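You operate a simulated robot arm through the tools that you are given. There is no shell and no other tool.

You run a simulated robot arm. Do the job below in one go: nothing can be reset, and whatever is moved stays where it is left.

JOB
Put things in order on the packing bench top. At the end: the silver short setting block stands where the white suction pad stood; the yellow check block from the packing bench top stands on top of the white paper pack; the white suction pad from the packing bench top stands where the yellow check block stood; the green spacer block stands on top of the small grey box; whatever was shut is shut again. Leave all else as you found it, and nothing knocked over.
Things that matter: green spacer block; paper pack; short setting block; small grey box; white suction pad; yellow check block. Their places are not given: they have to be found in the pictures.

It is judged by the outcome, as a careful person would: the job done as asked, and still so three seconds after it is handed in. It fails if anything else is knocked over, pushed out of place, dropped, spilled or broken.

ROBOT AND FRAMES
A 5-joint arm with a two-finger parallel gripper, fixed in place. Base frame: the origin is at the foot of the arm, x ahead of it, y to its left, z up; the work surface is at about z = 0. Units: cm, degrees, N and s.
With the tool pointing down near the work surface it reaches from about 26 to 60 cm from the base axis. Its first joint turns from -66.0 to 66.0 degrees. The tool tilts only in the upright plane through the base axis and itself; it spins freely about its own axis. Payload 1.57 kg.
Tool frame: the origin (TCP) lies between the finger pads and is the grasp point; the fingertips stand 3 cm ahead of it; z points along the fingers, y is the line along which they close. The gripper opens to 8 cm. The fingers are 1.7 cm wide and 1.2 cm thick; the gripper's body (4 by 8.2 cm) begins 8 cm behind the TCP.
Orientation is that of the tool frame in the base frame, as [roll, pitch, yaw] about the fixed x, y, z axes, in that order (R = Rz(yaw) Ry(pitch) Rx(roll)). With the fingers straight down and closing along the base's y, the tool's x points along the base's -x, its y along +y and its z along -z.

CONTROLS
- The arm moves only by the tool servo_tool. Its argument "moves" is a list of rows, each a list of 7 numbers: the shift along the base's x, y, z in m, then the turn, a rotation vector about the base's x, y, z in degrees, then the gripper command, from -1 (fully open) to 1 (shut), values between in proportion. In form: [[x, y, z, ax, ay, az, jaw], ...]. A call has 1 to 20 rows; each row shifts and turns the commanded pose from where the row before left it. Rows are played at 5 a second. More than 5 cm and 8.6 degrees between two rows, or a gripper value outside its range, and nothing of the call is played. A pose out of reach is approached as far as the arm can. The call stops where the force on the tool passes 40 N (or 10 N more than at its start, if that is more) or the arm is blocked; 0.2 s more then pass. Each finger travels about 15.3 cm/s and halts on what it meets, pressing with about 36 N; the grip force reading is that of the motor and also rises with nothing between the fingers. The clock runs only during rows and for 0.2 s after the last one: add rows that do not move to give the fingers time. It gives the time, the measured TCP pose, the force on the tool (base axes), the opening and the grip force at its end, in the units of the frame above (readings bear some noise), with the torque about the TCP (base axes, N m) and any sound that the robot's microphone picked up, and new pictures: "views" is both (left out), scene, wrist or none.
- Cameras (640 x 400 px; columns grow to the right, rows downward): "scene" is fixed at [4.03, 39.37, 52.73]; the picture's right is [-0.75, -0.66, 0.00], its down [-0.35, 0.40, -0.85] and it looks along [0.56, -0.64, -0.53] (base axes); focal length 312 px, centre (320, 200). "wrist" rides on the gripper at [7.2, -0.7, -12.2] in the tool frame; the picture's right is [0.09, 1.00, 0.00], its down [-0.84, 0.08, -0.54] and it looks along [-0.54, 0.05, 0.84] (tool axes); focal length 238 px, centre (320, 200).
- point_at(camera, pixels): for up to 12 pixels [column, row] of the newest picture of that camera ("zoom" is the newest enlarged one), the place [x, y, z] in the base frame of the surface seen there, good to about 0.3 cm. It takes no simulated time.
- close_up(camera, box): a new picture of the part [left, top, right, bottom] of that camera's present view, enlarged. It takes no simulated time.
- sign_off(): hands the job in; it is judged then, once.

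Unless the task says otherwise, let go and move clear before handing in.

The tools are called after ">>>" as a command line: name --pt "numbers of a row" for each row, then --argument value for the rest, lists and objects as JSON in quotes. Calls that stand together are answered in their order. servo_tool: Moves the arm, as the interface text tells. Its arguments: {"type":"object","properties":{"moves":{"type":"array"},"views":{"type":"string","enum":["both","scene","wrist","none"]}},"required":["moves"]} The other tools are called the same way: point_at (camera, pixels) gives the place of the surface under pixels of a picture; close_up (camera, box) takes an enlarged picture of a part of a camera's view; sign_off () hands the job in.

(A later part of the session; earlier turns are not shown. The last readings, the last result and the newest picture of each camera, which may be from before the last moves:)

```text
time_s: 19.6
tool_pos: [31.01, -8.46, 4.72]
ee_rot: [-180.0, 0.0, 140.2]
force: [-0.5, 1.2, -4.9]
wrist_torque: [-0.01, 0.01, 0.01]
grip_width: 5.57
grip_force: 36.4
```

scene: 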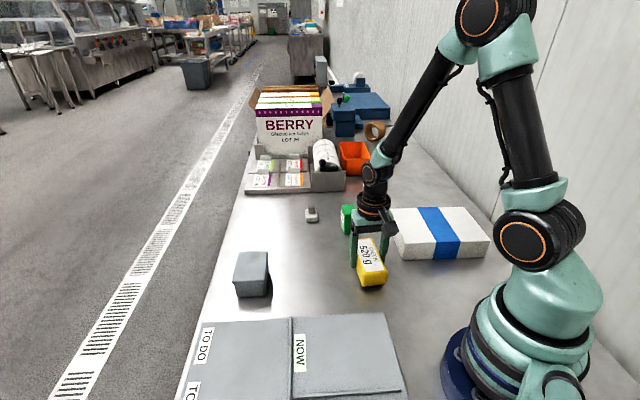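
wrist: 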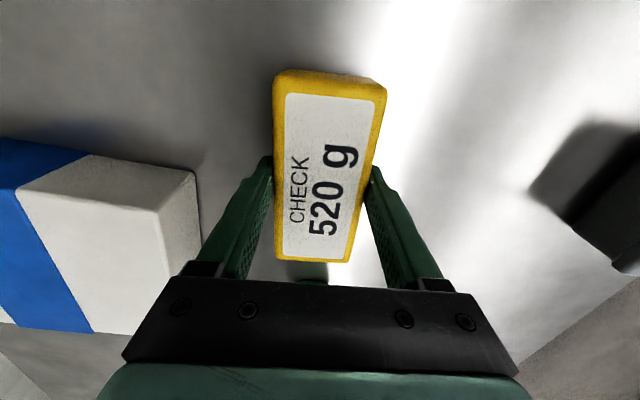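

The block is held (−4.9 N, its weight) and level. I raise it well clear and carry it over the pack's centre.

>>> servo_tool --pt "0 0 0.032 0 0 0 1" --pt "0 0 0.032 0 0 0 1" --pt "0 0 0.03 0 0 0 1" --pt "-0.0116 -0.0345 0 0 0 -1 1" --pt "-0.0116 -0.0345 0 0 0 -1 1" --pt "-0.0116 -0.0345 0 0 0 -1 1" --pt "-0.0116 -0.0345 0 0 0 -1 1" --pt "-0.0116 -0.0345 0 0 0 -1 1" --pt "-0.0116 -0.0345 0 0 0 -1 1" --pt "0 0 0 0 0 0 1" --pt "0 0 0 0 0 0 1" --views "both"

```text
time_s: 22.0
tool_pos: [24.25, -29.02, 14.09]
ee_rot: [-180.0, 0.1, 134.3]
force: [-0.3, 0.7, -4.6]
wrist_torque: [0.02, 0.0, -0.01]
grip_width: 5.58
grip_force: 35.6
```

scene: 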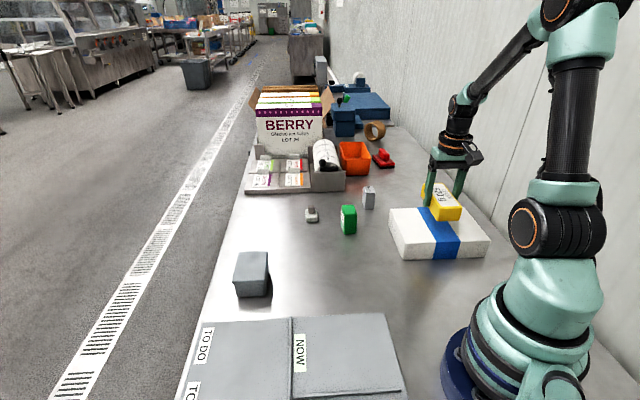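
wrist: 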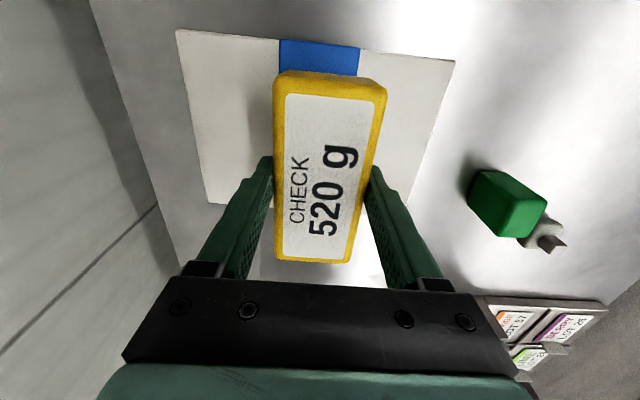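

The block hangs over the pack. I re-measure the pack's edges in this view to confirm the spot and the top height before lowering.

>>> point_at --camera "wrist" --pixels '[[180, 34], [452, 64], [211, 200], [408, 200], [230, 120], [410, 120], [318, 55], [240, 180], [393, 180]]'

>>> point_at --camera "scene" --pixels '[[410, 225], [470, 232], [443, 240], [445, 205], [398, 213], [480, 238]]'

```text
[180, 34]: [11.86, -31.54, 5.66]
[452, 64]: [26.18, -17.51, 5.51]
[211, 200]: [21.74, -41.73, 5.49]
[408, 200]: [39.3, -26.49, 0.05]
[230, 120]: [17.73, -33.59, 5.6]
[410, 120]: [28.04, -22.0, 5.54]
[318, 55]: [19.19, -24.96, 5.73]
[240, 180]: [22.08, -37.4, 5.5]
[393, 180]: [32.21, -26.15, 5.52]
```

```text
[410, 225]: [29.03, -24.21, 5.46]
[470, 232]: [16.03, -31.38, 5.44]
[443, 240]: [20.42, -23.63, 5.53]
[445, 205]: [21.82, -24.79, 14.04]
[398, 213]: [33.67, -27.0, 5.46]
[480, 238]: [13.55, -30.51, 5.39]
```

Pack top is z≈5.55, so contact is expected near TCP z≈9.15. I lower to 9.5, then step down while reading the force.

>>> servo_tool --pt "0 0 -0.02 0 0 0 1" --pt "0 0 -0.015 0 0 0 1" --pt "0 0 -0.01 0 0 0 1" --pt "0 0 0 0 0 0 1" --views "none"

>>> servo_tool --pt "0 0 -0.002 0 0 0 1" --pt "0 0 0 0 0 0 1" --views "none"

>>> servo_tool --pt "0 0 -0.0015 0 0 0 1" --pt "0 0 0 0 0 0 1" --views "both"

```text
time_s: 23.0
tool_pos: [24.18, -29.21, 9.58]
ee_rot: [180.0, 0.1, 134.2]
force: [0.0, -0.7, -4.0]
wrist_torque: [-0.02, -0.01, -0.03]
grip_width: 5.56
grip_force: 37.0
```

```text
time_s: 23.6
tool_pos: [24.22, -29.11, 9.32]
ee_rot: [-180.0, 0.0, 134.2]
force: [0.6, 0.7, -5.6]
wrist_torque: [-0.03, 0.01, -0.02]
grip_width: 5.59
grip_force: 36.9
```

```text
time_s: 24.2
tool_pos: [24.12, -29.19, 9.26]
ee_rot: [-179.9, 0.0, 134.2]
force: [-0.3, 2.6, -1.0]
wrist_torque: [-0.13, -0.17, 0.02]
grip_width: 5.59
grip_force: 36.0
```

scene: 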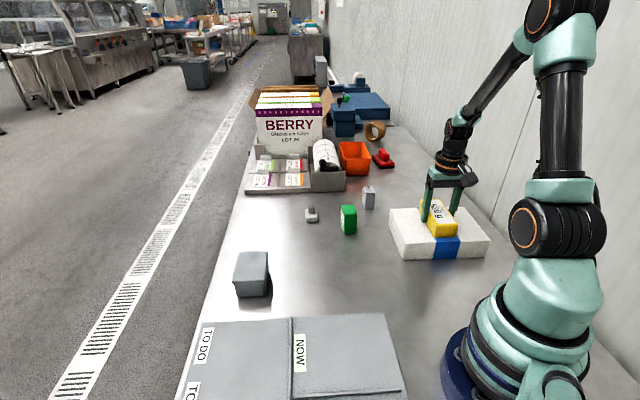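
wrist: 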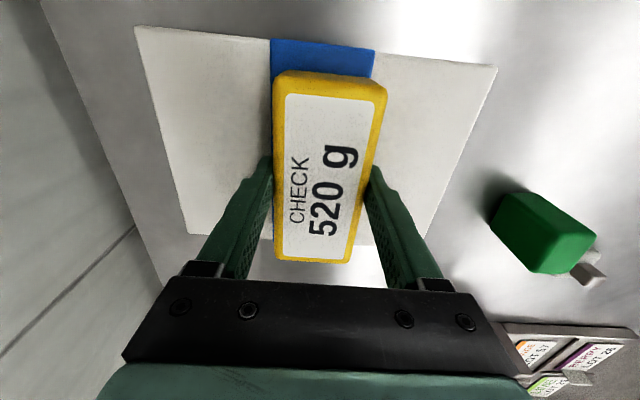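

Contact: the force dropped from −5.6 to −1.0 N, and the block is centred on the pack. I open slowly and lift straight up.

>>> servo_tool --pt "0 0 -0.0005 0 0 0 1" --pt "0 0 0 0 0 0 -0.45" --pt "0 0 0 0 0 0 -0.6" --pt "0 0 0 0 0 0 -0.8" --pt "0 0 0 0 0 0 -0.9" --pt "0 0 0.02 0 0 0 -0.9" --pt "0 0 0.03 0 0 0 -0.9" --pt "0 0 0.04 0 0 0 -1" --pt "0 0 0.04 0 0 0 -1" --pt "0 0 0 0 0 0 -1" --views "both"

>>> close_up --camera "scene" --box '[380, 170, 500, 270]'

```text
time_s: 26.4
tool_pos: [24.16, -29.14, 21.97]
ee_rot: [-179.9, 0.1, 134.1]
force: [-1.0, 0.7, -0.8]
wrist_torque: [0.0, 0.0, -0.01]
grip_width: 8.03
grip_force: 0.1
```

scene: 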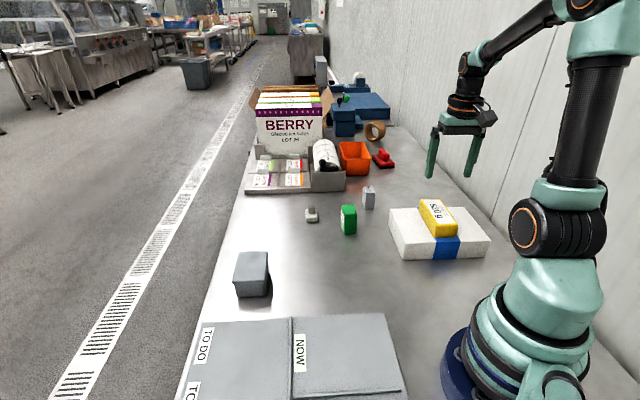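
wrist: 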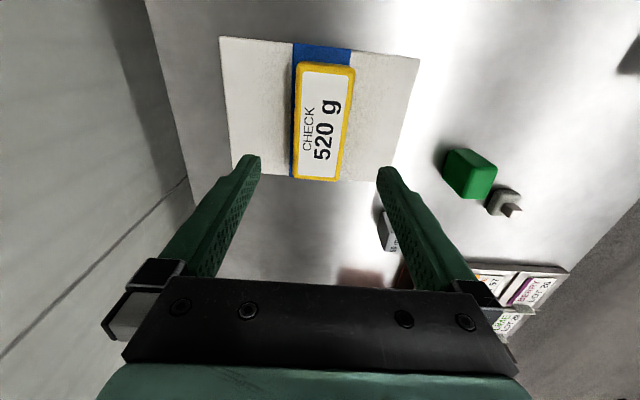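

```text
4.00 times, centred on (440, 220) of scene
```

zoom: 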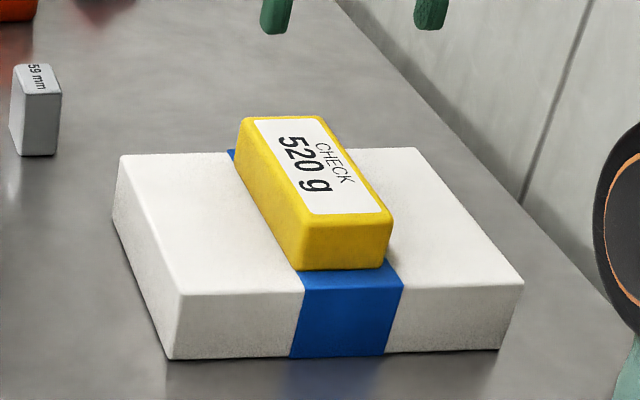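

The yellow block rests squarely on the pack. Next I fly over the white suction pad to measure it.

>>> servo_tool --pt "0.036 0.0176 -0.005 0 0 0 -1" --pt "0.036 0.0176 -0.005 0 0 0 -1" --pt "0.036 0.0176 -0.005 0 0 0 -1" --pt "0.036 0.0176 -0.005 0 0 0 -1" --pt "0.036 0.0176 -0.005 0 0 0 -1" --pt "0.036 0.0176 -0.005 0 0 0 -1" --pt "0.036 0.0176 -0.005 0 0 0 -1" --pt "0.036 0.0176 -0.005 0 0 0 -1" --pt "0 0 0 0 0 0 -1" --pt "0 0 0 0 0 0 -1" --views "both"

>>> close_up --camera "wrist" --box '[260, 60, 400, 200]'

```text
time_s: 28.6
tool_pos: [52.63, -14.99, 18.02]
ee_rot: [-180.0, -0.1, 134.1]
force: [0.2, 0.6, 0.2]
wrist_torque: [0.0, 0.01, -0.02]
grip_width: 8.0
grip_force: 0.0
```

scene: 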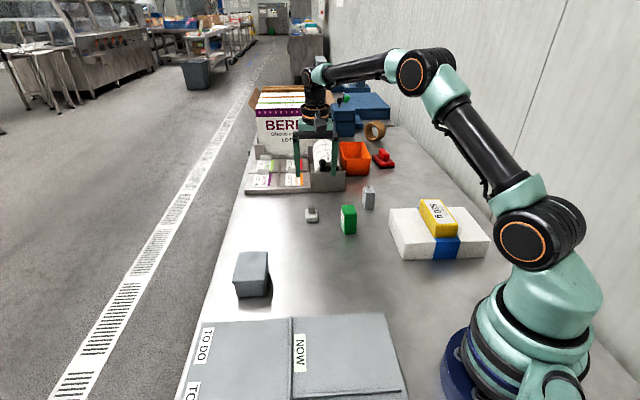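
wrist: 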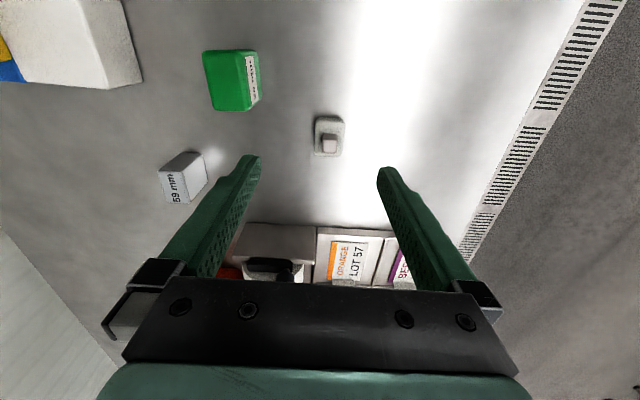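

```text
2.86 times, centred on (330, 130) of wrist
```

zoom: 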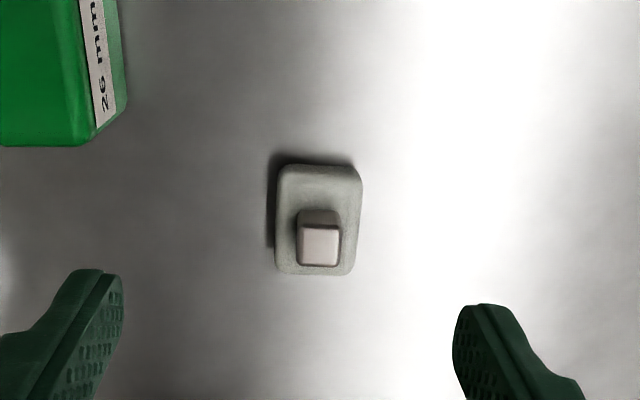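

The pad is seen from above with its rectangular base aligned to the fingers. I measure base corners and post.

>>> point_at --camera "zoom" --pixels '[[284, 174], [356, 176], [350, 268], [280, 267], [318, 246], [302, 262], [338, 262], [320, 185], [282, 220], [356, 220], [250, 230], [318, 330]]'

>>> point_at --camera "wrist" --pixels '[[300, 226], [260, 224], [340, 229], [165, 178], [190, 155], [205, 170], [170, 200], [207, 55], [255, 55], [215, 108], [258, 105], [228, 85]]'

```text
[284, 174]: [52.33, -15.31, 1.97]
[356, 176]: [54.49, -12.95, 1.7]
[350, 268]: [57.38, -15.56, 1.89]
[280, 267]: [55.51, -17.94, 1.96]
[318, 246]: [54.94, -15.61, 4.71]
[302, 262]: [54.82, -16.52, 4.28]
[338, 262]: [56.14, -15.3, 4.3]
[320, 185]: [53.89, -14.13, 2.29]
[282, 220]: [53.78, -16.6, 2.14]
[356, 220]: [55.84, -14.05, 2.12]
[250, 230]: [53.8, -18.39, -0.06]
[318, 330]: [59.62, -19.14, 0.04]
```

```text
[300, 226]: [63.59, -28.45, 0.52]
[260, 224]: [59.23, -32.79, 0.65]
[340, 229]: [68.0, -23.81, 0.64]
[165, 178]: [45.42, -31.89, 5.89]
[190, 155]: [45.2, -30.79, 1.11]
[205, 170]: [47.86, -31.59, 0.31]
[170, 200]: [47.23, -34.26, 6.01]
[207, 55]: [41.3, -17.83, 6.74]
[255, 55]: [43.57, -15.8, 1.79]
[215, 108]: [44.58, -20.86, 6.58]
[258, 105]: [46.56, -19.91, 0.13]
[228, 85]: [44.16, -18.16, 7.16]
```

Pad base: centre ≈(54.95, −15.48), 3.2 × 4.0 cm, 2.1 cm tall, width axis ≈49°. I align and descend to just above it for a check.

>>> servo_tool --pt "0.0068 -0.0017 -0.03 0 0 1.7 -1" --pt "0.0068 -0.0017 -0.03 0 0 1.7 -1" --pt "0.0068 -0.0017 -0.03 0 0 1.8 -1" --pt "0 0 -0.011 0 0 0 -1" --pt "0 0 0 0 0 0 -1" --pt "0 0 0 0 0 0 -1" --views "both"

>>> close_up --camera "wrist" --box '[250, 90, 390, 230]'

```text
time_s: 30.0
tool_pos: [54.78, -15.46, 8.0]
ee_rot: [-180.0, 0.0, 139.4]
force: [0.0, 0.1, 0.3]
wrist_torque: [0.02, 0.03, -0.01]
grip_width: 8.0
grip_force: 0.0
```

scene: 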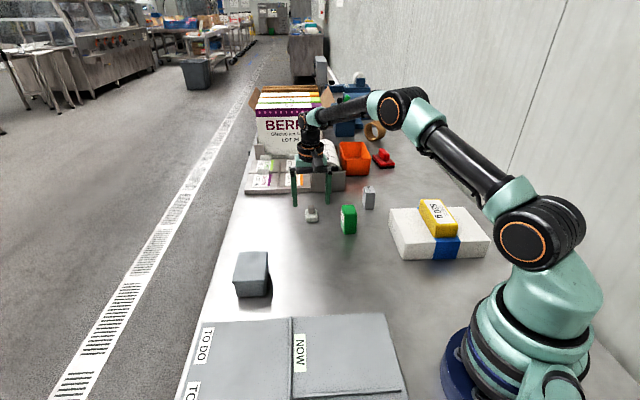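
wrist: 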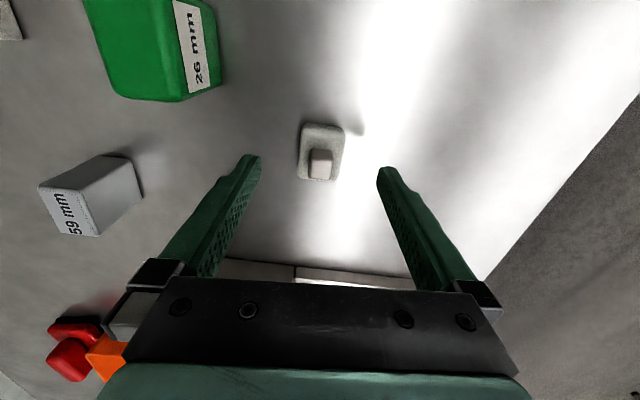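

```text
2.86 times, centred on (320, 160) of wrist
```

zoom: 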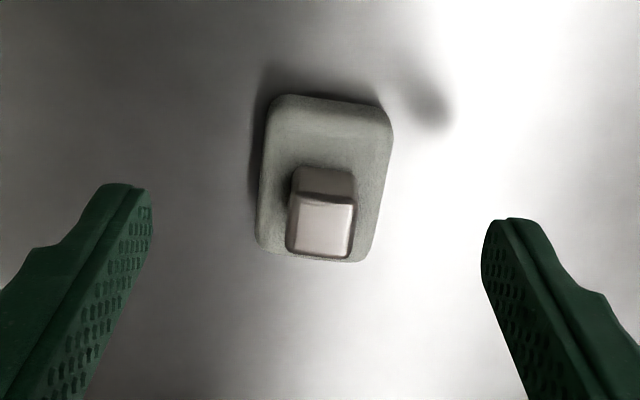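

The pad is between the fingers, well aligned. I re-measure for fine centring.

>>> point_at --camera "zoom" --pixels '[[275, 105], [386, 116], [362, 255], [262, 242], [322, 230], [293, 250], [350, 252], [352, 205], [298, 200], [268, 170], [378, 185], [330, 120]]'

```text
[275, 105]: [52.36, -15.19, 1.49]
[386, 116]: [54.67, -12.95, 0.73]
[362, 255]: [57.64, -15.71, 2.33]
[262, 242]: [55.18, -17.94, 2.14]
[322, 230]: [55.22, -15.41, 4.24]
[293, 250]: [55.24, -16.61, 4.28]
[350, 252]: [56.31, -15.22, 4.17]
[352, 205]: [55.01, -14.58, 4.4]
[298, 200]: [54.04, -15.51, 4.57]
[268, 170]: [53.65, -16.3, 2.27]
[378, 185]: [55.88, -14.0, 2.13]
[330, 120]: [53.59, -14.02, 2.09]
```

Centre (55.0, −15.46), width axis nearer 46–47°. I trim the spin by −2°, descend to z≈3.4, and close on the base.

>>> servo_tool --pt "0.0003 0.0002 -0.025 0 0 -2 -1" --pt "0 0 -0.021 0 0 0 -1" --pt "0 0 0 0 0 0 -1" --pt "0 0 0 0 0 0 -0.6" --pt "0 0 0 0 0 0 -0.2" --pt "0 0 0 0 0 0 0.1" --pt "0 0 0 0 0 0 0.5" --pt "0 0 0 0 0 0 1" --pt "0 0 0 0 0 0 1" --views "wrist"

>>> servo_tool --pt "0 0 0.005 0 0 0 1" --pt "0 0 0.005 0 0 0 1" --pt "0 0 0 0 0 0 1" --views "both"

>>> close_up --camera "scene" --box '[270, 170, 350, 230]'

```text
time_s: 32.0
tool_pos: [54.96, -15.44, 3.35]
ee_rot: [-180.0, 0.0, 137.3]
force: [0.1, -0.3, 0.1]
wrist_torque: [0.0, 0.01, -0.03]
grip_width: 3.5
grip_force: 35.9
```

wrist: 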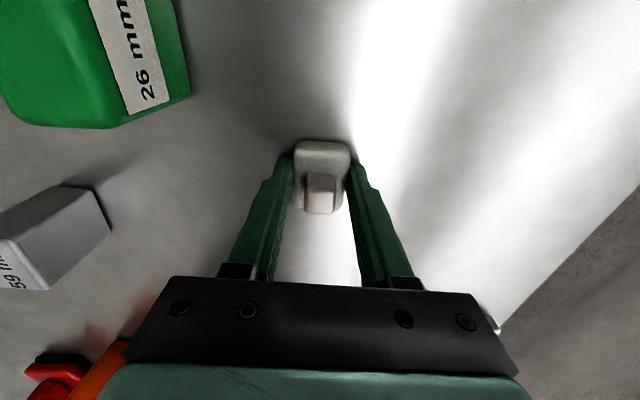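

```text
time_s: 32.8
tool_pos: [55.02, -15.44, 4.34]
ee_rot: [-180.0, 0.1, 137.4]
force: [0.1, 0.0, -0.2]
wrist_torque: [0.01, -0.01, 0.03]
grip_width: 3.5
grip_force: 36.5
```

scene: 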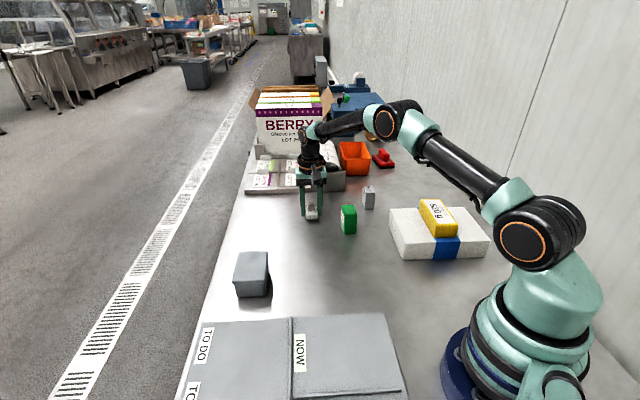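
wrist: 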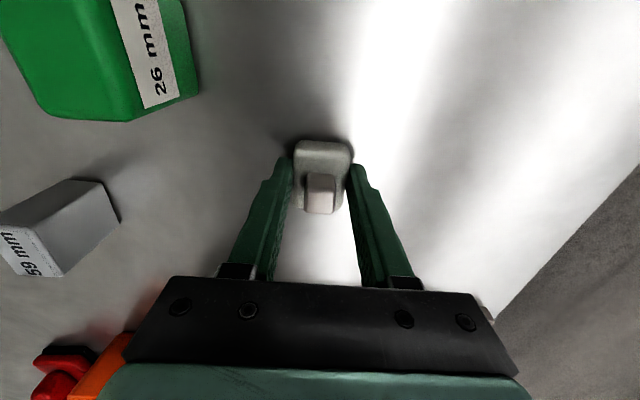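

```text
6.67 times, centred on (310, 200) of scene
```

zoom: 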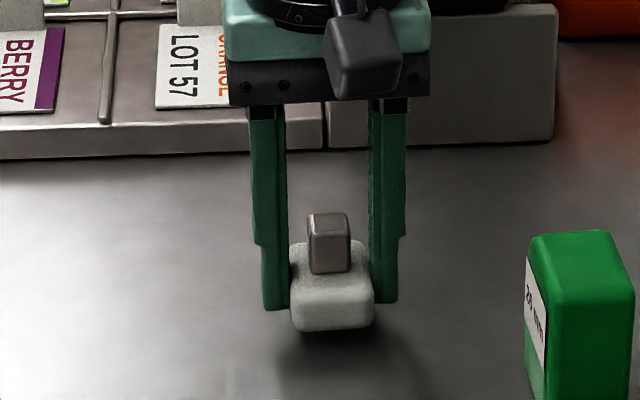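

The pad is held 1 cm up. I raise it and carry it to the yellow block's former spot (31.08, −8.40), stopping above it.

>>> servo_tool --pt "0 0 0.032 0 0 0 1" --pt "0 0 0.032 0 0 0 1" --pt "0 0 0.032 0 0 0 1" --pt "-0.0341 0.0101 0 0 0 0 1" --pt "-0.0341 0.0101 0 0 0 0 1" --pt "-0.0341 0.0101 0 0 0 0 1" --pt "-0.0341 0.0101 0 0 0 0 1" --pt "-0.0341 0.0101 0 0 0 0 1" --pt "-0.0341 0.0101 0 0 0 0 1" --pt "-0.0344 0.01 0 0 0 0 1" --pt "0 0 -0.04 0 0 0 1" --pt "0 0 -0.04 0 0 0 1" --pt "0 0 0 0 0 0 1" --pt "0 0 0 0 0 0 1" --views "both"

```text
time_s: 35.8
tool_pos: [31.18, -8.6, 5.96]
ee_rot: [-180.0, 0.0, 137.4]
force: [-0.1, 0.0, -0.5]
wrist_torque: [-0.03, 0.0, 0.0]
grip_width: 3.48
grip_force: 35.7
```

scene: 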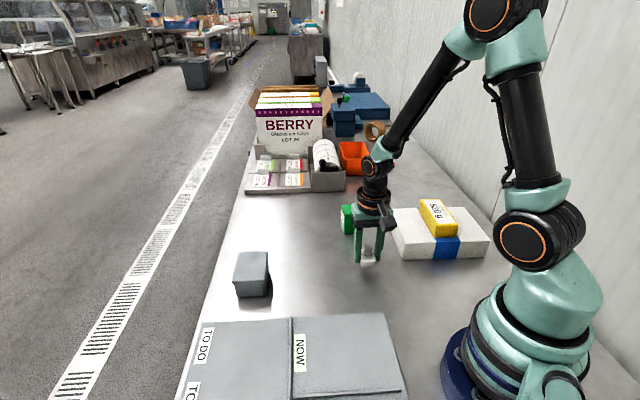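
wrist: 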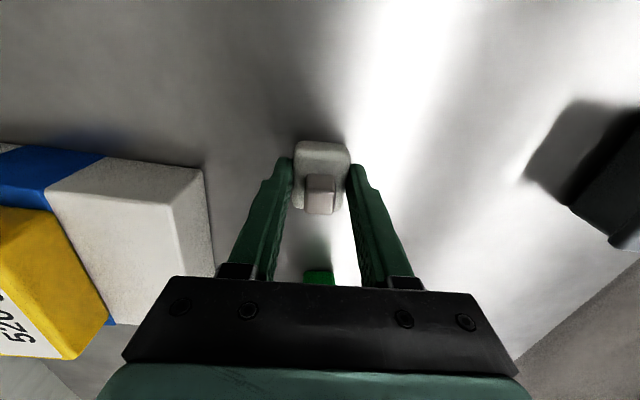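

The pad hangs above its target, still upright in the fingers. I lower it to the bench in small steps.

>>> servo_tool --pt "0 0 -0.01 0 0 0 1" --pt "0 0 -0.01 0 0 0 1" --pt "0 0 -0.004 0 0 0 1" --pt "0 0 0 0 0 0 1" --views "none"

>>> servo_tool --pt "0 0 -0.0015 0 0 0 1" --pt "0 0 0 0 0 0 1" --views "none"

>>> servo_tool --pt "0 0 -0.001 0 0 0 1" --pt "0 0 0 0 0 0 1" --views "scene"

>>> close_up --camera "scene" --box '[330, 220, 410, 290]'

```text
time_s: 36.8
tool_pos: [31.15, -8.44, 3.59]
ee_rot: [180.0, 0.0, 137.3]
force: [0.0, 0.7, -0.2]
wrist_torque: [0.03, 0.01, 0.0]
grip_width: 3.49
grip_force: 36.6
```

```text
time_s: 37.4
tool_pos: [31.19, -8.46, 3.43]
ee_rot: [180.0, 0.1, 137.3]
force: [-0.3, 1.5, -0.2]
wrist_torque: [-0.01, 0.02, 0.02]
grip_width: 3.47
grip_force: 36.2
```

```text
time_s: 38.0
tool_pos: [31.25, -8.48, 3.33]
ee_rot: [-180.0, 0.0, 137.5]
force: [0.8, -0.5, -0.4]
wrist_torque: [0.02, -0.03, 0.01]
grip_width: 3.48
grip_force: 35.6
```

scene: 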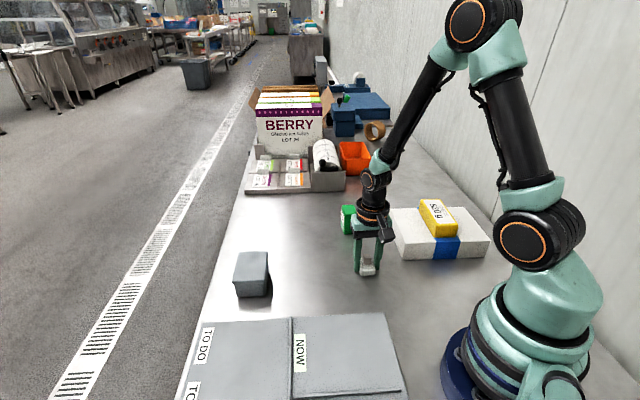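

```text
5.71 times, centred on (370, 255) of scene
```

zoom: 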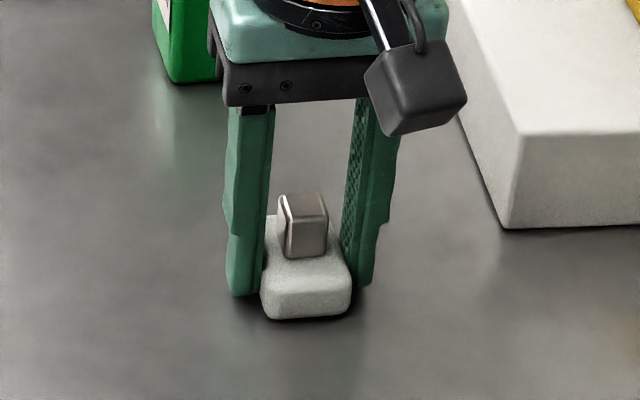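

No contact force felt yet at z≈3.35. I lower another millimetre at a time to find the bench.

>>> servo_tool --pt "0 0 -0.001 0 0 0 1" --pt "0 0 0 0 0 0 1" --views "none"

>>> servo_tool --pt "0 0 -0.001 0 0 0 1" --pt "0 0 0 0 0 0 1" --views "none"

```text
time_s: 38.6
tool_pos: [31.13, -8.42, 3.24]
ee_rot: [179.9, 0.0, 137.4]
force: [-7.3, 1.9, 29.9]
wrist_torque: [0.02, 0.17, -0.01]
grip_width: 3.51
grip_force: 36.3
```

```text
time_s: 39.2
tool_pos: [31.13, -8.44, 3.14]
ee_rot: [179.9, 0.1, 137.4]
force: [-4.7, -5.4, 31.2]
wrist_torque: [-0.14, 0.2, -0.04]
grip_width: 3.48
grip_force: 36.2
```

Firm contact at z≈3.24 (30 N). I ease back up 1.5 mm, then open slowly and rise.

>>> servo_tool --pt "0 0 0.001 0 0 0 1" --pt "0 0 0.0005 0 0 0 1" --pt "0 0 0 0 0 0 1" --views "none"

>>> servo_tool --pt "0 0 0 0 0 0 0.05" --pt "0 0 0 0 0 0 -0.1" --pt "0 0 0 0 0 0 -0.3" --pt "0 0 0 0 0 0 -0.5" --pt "0 0 0 0 0 0 -0.6" --pt "0 0 0.02 0 0 0 -0.6" --pt "0 0 0.03 0 0 0 -0.6" --pt "0 0 0.04 0 0 0 -1" --pt "0 0 0.04 0 0 0 -1" --pt "0 0 0 0 0 0 -1" --pt "0 0 0 0 0 0 -1" --views "both"

>>> close_up --camera "scene" --box '[330, 220, 410, 290]'

```text
time_s: 40.0
tool_pos: [31.13, -8.35, 3.25]
ee_rot: [-180.0, -0.1, 137.4]
force: [-0.1, 0.1, -0.8]
wrist_torque: [0.0, -0.01, -0.01]
grip_width: 3.51
grip_force: 36.0
```

```text
time_s: 42.4
tool_pos: [31.22, -8.57, 16.19]
ee_rot: [180.0, 0.0, 137.3]
force: [0.4, 0.3, -0.2]
wrist_torque: [0.03, -0.02, -0.01]
grip_width: 8.0
grip_force: 0.1
```

scene: 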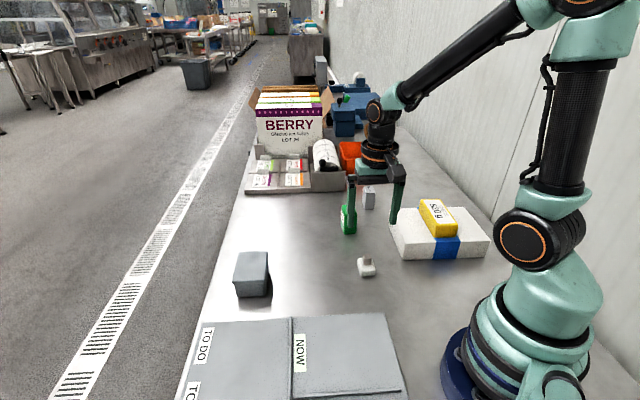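
wrist: 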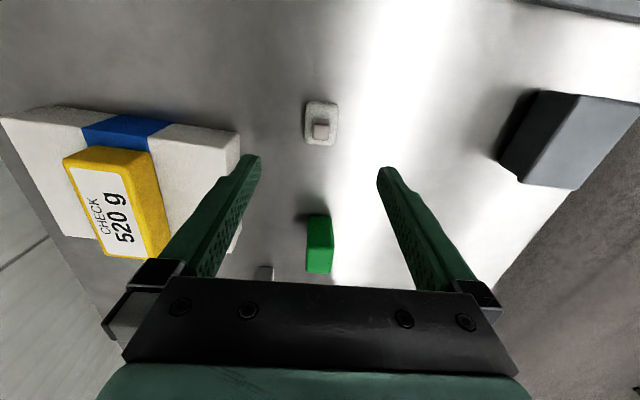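

```text
5.71 times, centred on (370, 255) of scene
```

zoom: 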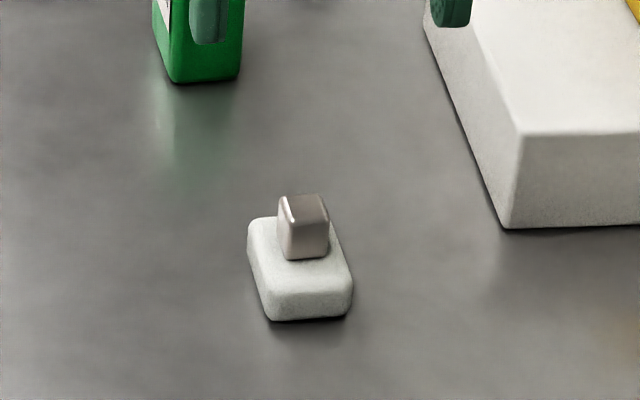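

The pad stands upright at the target. I check its place and go over the silver 59 mm block.

>>> point_at --camera "zoom" --pixels '[[305, 215], [300, 290], [255, 230], [340, 230], [270, 310], [345, 305]]'

>>> servo_tool --pt "0.022 -0.0337 0.004 0 0 0 -1" --pt "0.022 -0.0337 0.004 0 0 0 -1" --pt "0.022 -0.0337 0.004 0 0 0 -1" --pt "0.022 -0.0337 0.004 0 0 0 -1" --pt "0.022 -0.0337 0.004 0 0 0 -1" --pt "0.022 -0.0337 0.004 0 0 0 -1" --pt "0.022 -0.0337 0.004 0 0 0 -1" --pt "0 0 0 0 0 0 -1" --pt "0 0 0 0 0 0 -1" --views "both"

>>> close_up --camera "wrist" --box '[250, 60, 390, 200]'

```text
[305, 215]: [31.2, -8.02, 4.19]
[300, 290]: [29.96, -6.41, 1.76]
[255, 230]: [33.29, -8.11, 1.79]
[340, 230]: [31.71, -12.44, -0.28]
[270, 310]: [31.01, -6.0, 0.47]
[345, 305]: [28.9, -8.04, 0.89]
```

```text
time_s: 44.4
tool_pos: [46.35, -32.05, 19.03]
ee_rot: [180.0, 0.0, 137.5]
force: [-0.8, -0.3, -0.5]
wrist_torque: [0.02, 0.04, -0.02]
grip_width: 7.99
grip_force: 0.1
```

scene: 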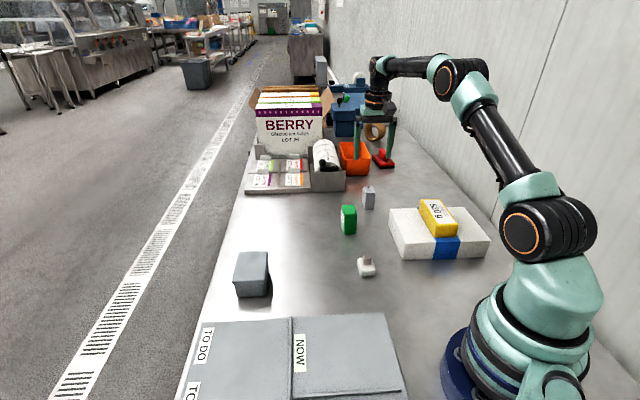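
wrist: 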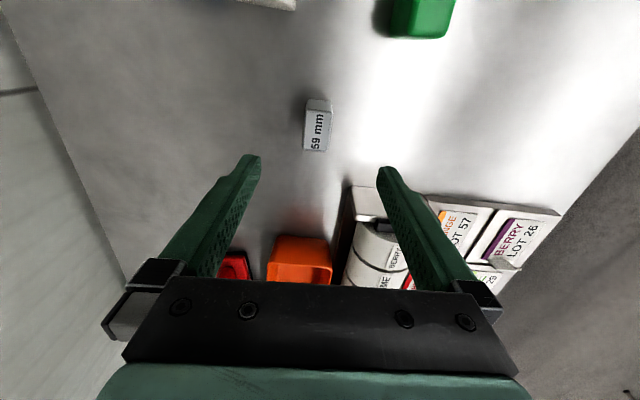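

```text
2.86 times, centred on (320, 130) of wrist
```

zoom: 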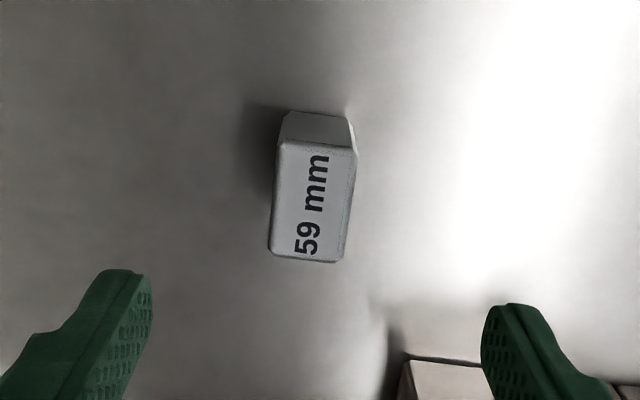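

The silver block's top (59 mm) is seen at zoom (271–354, 143–259). I measure its corners.

>>> point_at --camera "zoom" --pixels '[[283, 147], [352, 156], [341, 256], [273, 247], [312, 200], [290, 115], [348, 120], [277, 200], [347, 205]]'

>>> point_at --camera "wrist" --pixels '[[300, 240], [275, 245], [355, 190], [235, 265], [420, 30], [395, 5]]'

```text
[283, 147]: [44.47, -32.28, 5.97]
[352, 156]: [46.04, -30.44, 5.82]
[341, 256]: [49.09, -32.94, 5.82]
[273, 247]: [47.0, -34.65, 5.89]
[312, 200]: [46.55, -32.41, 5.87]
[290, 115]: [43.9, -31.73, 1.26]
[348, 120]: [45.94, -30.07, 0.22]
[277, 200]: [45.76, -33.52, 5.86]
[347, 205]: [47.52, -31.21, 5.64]
```

```text
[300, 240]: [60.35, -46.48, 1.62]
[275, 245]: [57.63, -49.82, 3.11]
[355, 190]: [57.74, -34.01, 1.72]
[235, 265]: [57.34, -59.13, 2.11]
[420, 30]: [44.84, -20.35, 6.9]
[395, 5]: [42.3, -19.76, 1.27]
```

Silver block: centre (46.65, −32.58), 2.6 × 3.9 cm, top 5.9 cm. I centre on it and descend to just above, then verify.

>>> servo_tool --pt "0.0019 -0.0057 -0.03 0 0 1 -1" --pt "0 0 -0.03 0 0 0 -1" --pt "0 0 -0.031 0 0 0 -1" --pt "0 0 0 0 0 0 -1" --pt "0 0 0 0 0 0 -1" --views "both"

>>> point_at --camera "wrist" --pixels '[[320, 170], [318, 180], [322, 160]]'

>>> close_up --camera "wrist" --box '[250, 90, 390, 230]'

```text
time_s: 45.6
tool_pos: [46.63, -32.52, 9.85]
ee_rot: [-180.0, -0.1, 138.4]
force: [-0.8, 0.9, -0.1]
wrist_torque: [-0.03, -0.01, -0.01]
grip_width: 8.01
grip_force: 0.1
```

scene: 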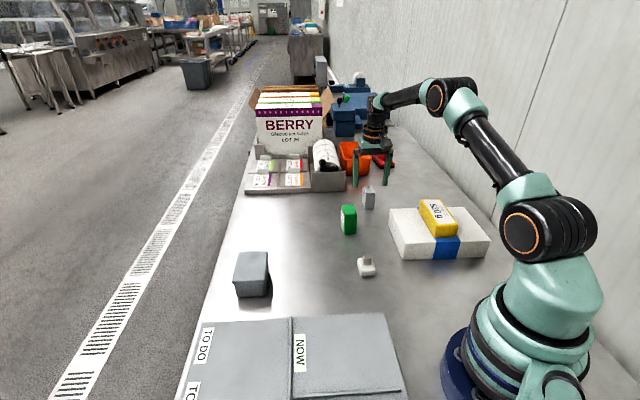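
wrist: 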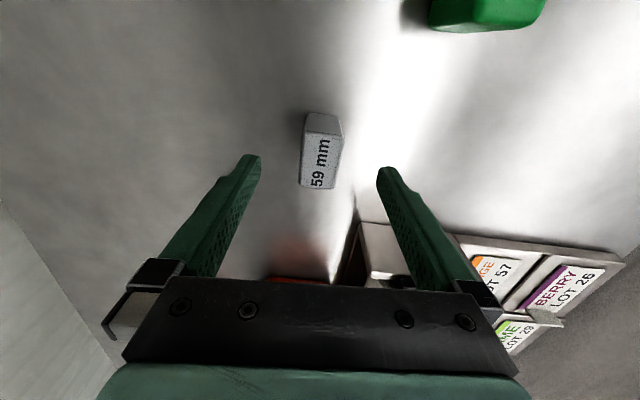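

```text
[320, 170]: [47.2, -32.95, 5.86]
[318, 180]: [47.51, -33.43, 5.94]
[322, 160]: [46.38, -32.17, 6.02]
```

```text
2.86 times, centred on (320, 160) of wrist
```

zoom: 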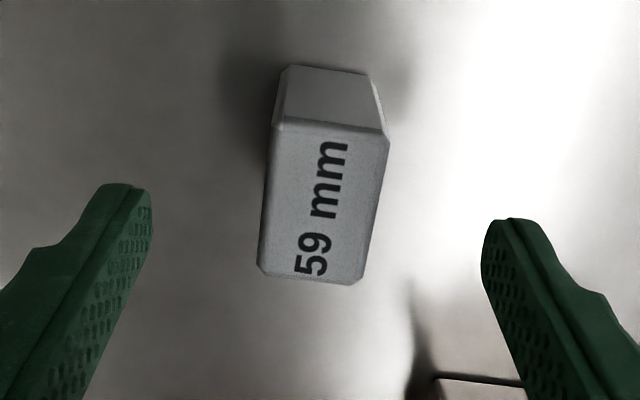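

>>> point_at --camera "zoom" --pixels '[[277, 124], [384, 138], [360, 280], [262, 266], [270, 195], [374, 210], [330, 130], [310, 273], [322, 205]]'

```text
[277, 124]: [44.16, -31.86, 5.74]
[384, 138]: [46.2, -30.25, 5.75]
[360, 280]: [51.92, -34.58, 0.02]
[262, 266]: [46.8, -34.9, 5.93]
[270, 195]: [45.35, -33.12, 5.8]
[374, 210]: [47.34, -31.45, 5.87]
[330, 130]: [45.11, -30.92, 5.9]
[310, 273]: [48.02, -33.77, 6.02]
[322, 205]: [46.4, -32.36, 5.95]
```

Centre refines to ≈(46.5, −32.4). I trim position and spin slightly, descend to z≈4, and close.

>>> servo_tool --pt "-0.0012 0.0015 -0.029 0 0 -2.5 -1" --pt "0 0 -0.03 0 0 0 -1" --pt "0 0 0 0 0 0 -1" --pt "0 0 0 0 0 0 -0.5" --pt "0 0 0 0 0 0 0" --pt "0 0 0 0 0 0 0.25" --pt "0 0 0 0 0 0 0.6" --pt "0 0 0 0 0 0 1" --pt "0 0 0 0 0 0 1" --views "none"

>>> servo_tool --pt "0 0 0.005 0 0 0 1" --pt "0 0 0.005 0 0 0 1" --pt "0 0 0 0 0 0 1" --views "both"

>>> close_up --camera "scene" --box '[330, 150, 410, 220]'

```text
time_s: 47.6
tool_pos: [46.42, -32.5, 4.12]
ee_rot: [-179.9, 0.0, 135.9]
force: [0.3, -0.2, -0.6]
wrist_torque: [-0.02, -0.06, 0.0]
grip_width: 2.96
grip_force: 36.3
```

```text
time_s: 48.4
tool_pos: [46.48, -32.45, 5.15]
ee_rot: [-179.9, 0.0, 135.9]
force: [0.3, -0.1, -2.4]
wrist_torque: [0.01, -0.05, 0.0]
grip_width: 2.96
grip_force: 35.7
```

scene: 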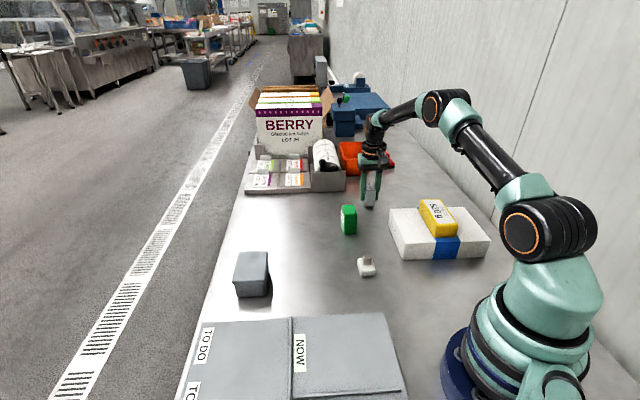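
wrist: 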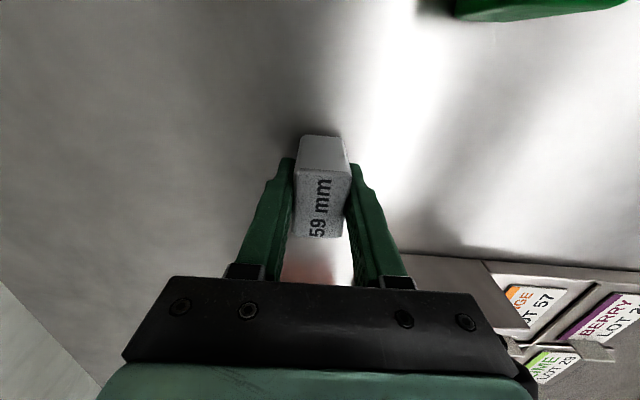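

```text
5.71 times, centred on (370, 185) of scene
```

zoom: 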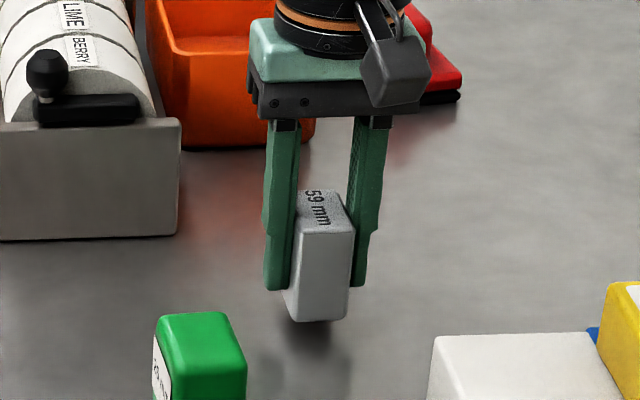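

The silver block is held straight (2.4 N). I carry it to the pad's former spot (55.0, −15.46) and stop just above the bench.

>>> servo_tool --pt "0 0 0.035 0 0 0 1" --pt "0 0 0.035 0 0 0 1" --pt "0.0141 0.0283 0 0 0 0 1" --pt "0.0141 0.0283 0 0 0 0 1" --pt "0.0141 0.0283 0 0 0 0 1" --pt "0.0141 0.0283 0 0 0 0 1" --pt "0.0141 0.0283 0 0 0 0 1" --pt "0.0142 0.0281 0 0 0 0 1" --pt "0 0 0 0 0 0 1" --pt "0 0 -0.035 0 0 0 1" --pt "0 0 -0.03 0 0 0 1" --pt "0 0 0 0 0 0 1" --pt "0 0 0 0 0 0 1" --views "both"

>>> close_up --camera "scene" --box '[270, 165, 350, 235]'

```text
time_s: 51.2
tool_pos: [55.06, -15.51, 5.68]
ee_rot: [180.0, 0.1, 135.9]
force: [0.2, 0.1, -2.2]
wrist_torque: [0.02, 0.01, -0.01]
grip_width: 2.97
grip_force: 36.1
```

scene: 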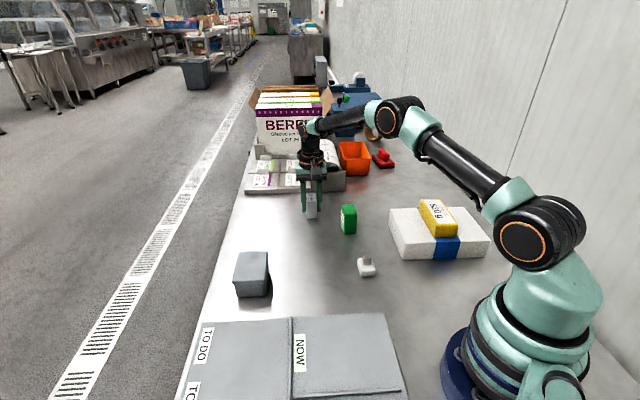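
wrist: 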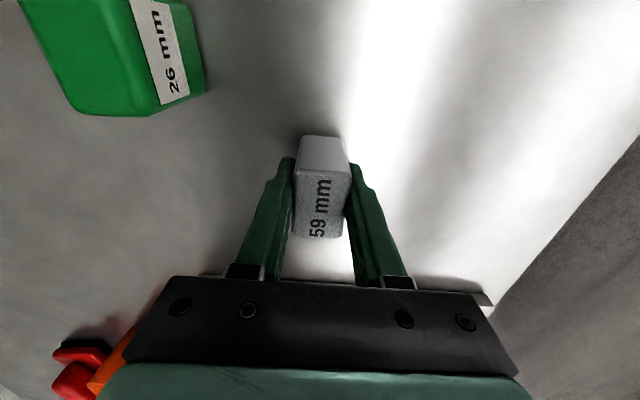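

```text
5.71 times, centred on (310, 200) of scene
```

zoom: 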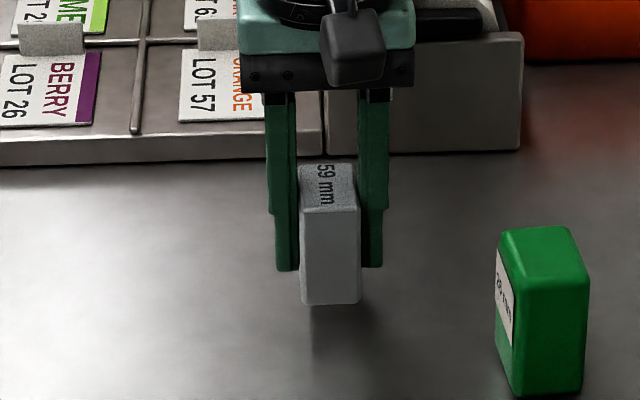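

The block hangs upright about 1.5 cm above the bench at the right spot. I lower it stepwise with force checks.

>>> servo_tool --pt "0 0 -0.007 0 0 0 1" --pt "0 0 -0.006 0 0 0 1" --pt "0 0 0 0 0 0 1" --views "none"

>>> servo_tool --pt "0 0 -0.0012 0 0 0 1" --pt "0 0 0 0 0 0 1" --views "none"

>>> servo_tool --pt "0 0 -0.0008 0 0 0 1" --pt "0 0 0 0 0 0 1" --views "none"

```text
time_s: 52.0
tool_pos: [55.07, -15.54, 4.31]
ee_rot: [-180.0, 0.0, 136.0]
force: [-0.1, -0.2, -2.4]
wrist_torque: [0.01, 0.01, -0.02]
grip_width: 2.96
grip_force: 36.1
```

```text
time_s: 52.6
tool_pos: [54.95, -15.45, 4.28]
ee_rot: [-180.0, 0.0, 136.0]
force: [0.4, -0.2, -1.9]
wrist_torque: [0.0, 0.0, -0.01]
grip_width: 2.99
grip_force: 35.1
```

```text
time_s: 53.2
tool_pos: [55.03, -15.44, 4.28]
ee_rot: [180.0, 0.0, 135.9]
force: [-2.0, 0.6, 2.8]
wrist_torque: [-0.05, 0.08, 0.01]
grip_width: 2.92
grip_force: 35.6
```

Contact at z≈4.1 (force turned to +2.8 N). I open slowly and rise.

>>> servo_tool --pt "0 0 0 0 0 0 0.2" --pt "0 0 0 0 0 0 0.0" --pt "0 0 0 0 0 0 -0.3" --pt "0 0 0 0 0 0 -0.6" --pt "0 0 0 0 0 0 -0.7" --pt "0 0 0.02 0 0 0 -0.7" --pt "0 0 0.03 0 0 0 -0.7" --pt "0 0 0.04 0 0 0 -1" --pt "0 0 0.04 0 0 0 -1" --pt "0 0 0 0 0 0 -1" --pt "0 0 0 0 0 0 -1" --views "both"

>>> close_up --camera "scene" --box '[270, 165, 370, 245]'

```text
time_s: 55.6
tool_pos: [55.07, -15.46, 17.36]
ee_rot: [-179.9, -0.1, 135.9]
force: [0.4, 0.2, -0.2]
wrist_torque: [0.02, 0.01, 0.02]
grip_width: 8.01
grip_force: 0.1
```

scene: 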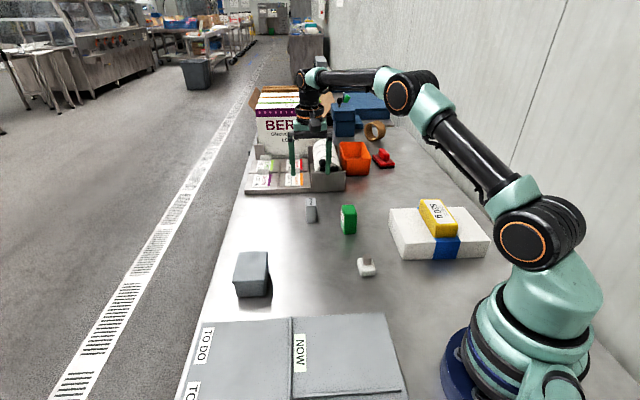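
wrist: 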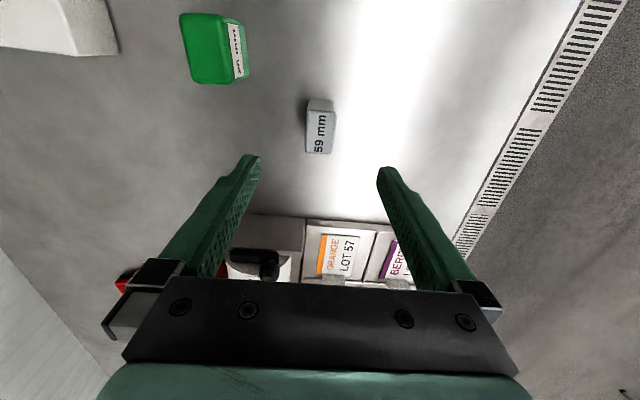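

```text
5.00 times, centred on (320, 205) of scene
```

zoom: 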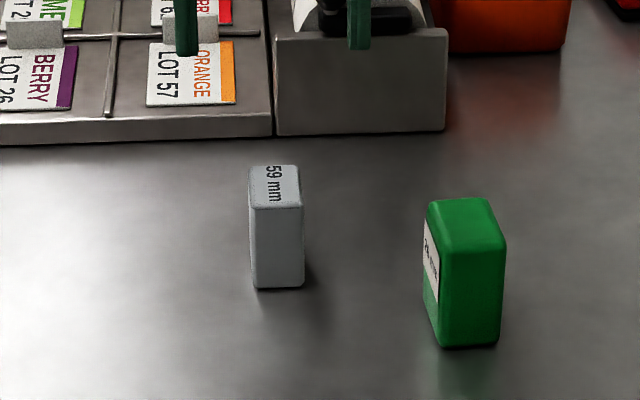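

The silver block stands upright on the pad's former spot. Next I move over the green block.

>>> servo_tool --pt "-0.0373 -0.0097 0.006 0 0 0 -1" --pt "-0.0373 -0.0097 0.006 0 0 0 -1" --pt "-0.0373 -0.0097 0.006 0 0 0 -1" --pt "0 0 0 0 0 0 -1" --pt "0 0 0 0 0 0 -1" --views "both"

>>> close_up --camera "wrist" --box '[250, 60, 390, 200]'

```text
time_s: 56.8
tool_pos: [43.83, -18.14, 18.92]
ee_rot: [-180.0, 0.0, 135.9]
force: [0.5, -0.2, 0.4]
wrist_torque: [0.02, -0.02, -0.01]
grip_width: 7.99
grip_force: 0.0
```

scene: 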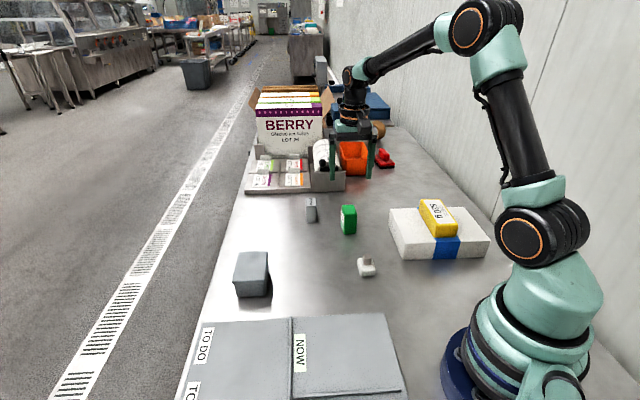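
wrist: 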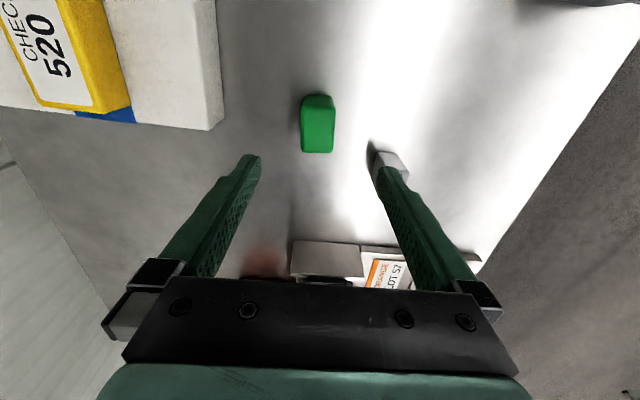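

```text
2.86 times, centred on (320, 130) of wrist
```

zoom: 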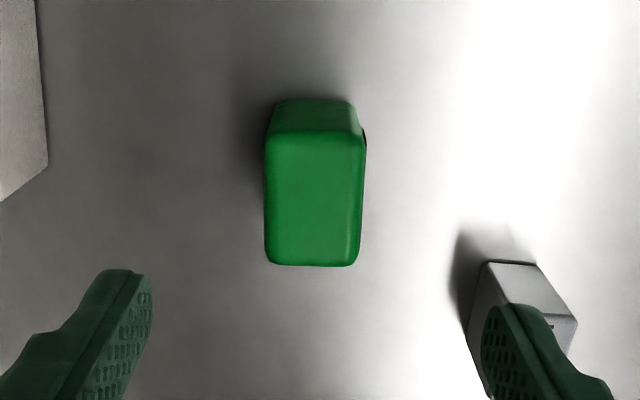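

I measure the green block's top corners.

>>> point_at --camera "zoom" --pixels '[[271, 142], [361, 146], [354, 261], [268, 259], [268, 200], [360, 205], [316, 140], [312, 263], [315, 200], [285, 105], [345, 108]]'

```text
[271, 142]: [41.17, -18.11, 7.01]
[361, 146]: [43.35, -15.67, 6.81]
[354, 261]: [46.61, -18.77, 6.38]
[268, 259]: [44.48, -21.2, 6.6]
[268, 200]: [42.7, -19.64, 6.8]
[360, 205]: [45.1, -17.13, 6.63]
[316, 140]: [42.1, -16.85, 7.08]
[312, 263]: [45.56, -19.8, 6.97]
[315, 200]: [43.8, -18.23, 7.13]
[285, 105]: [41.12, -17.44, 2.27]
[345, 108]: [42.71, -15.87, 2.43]
```

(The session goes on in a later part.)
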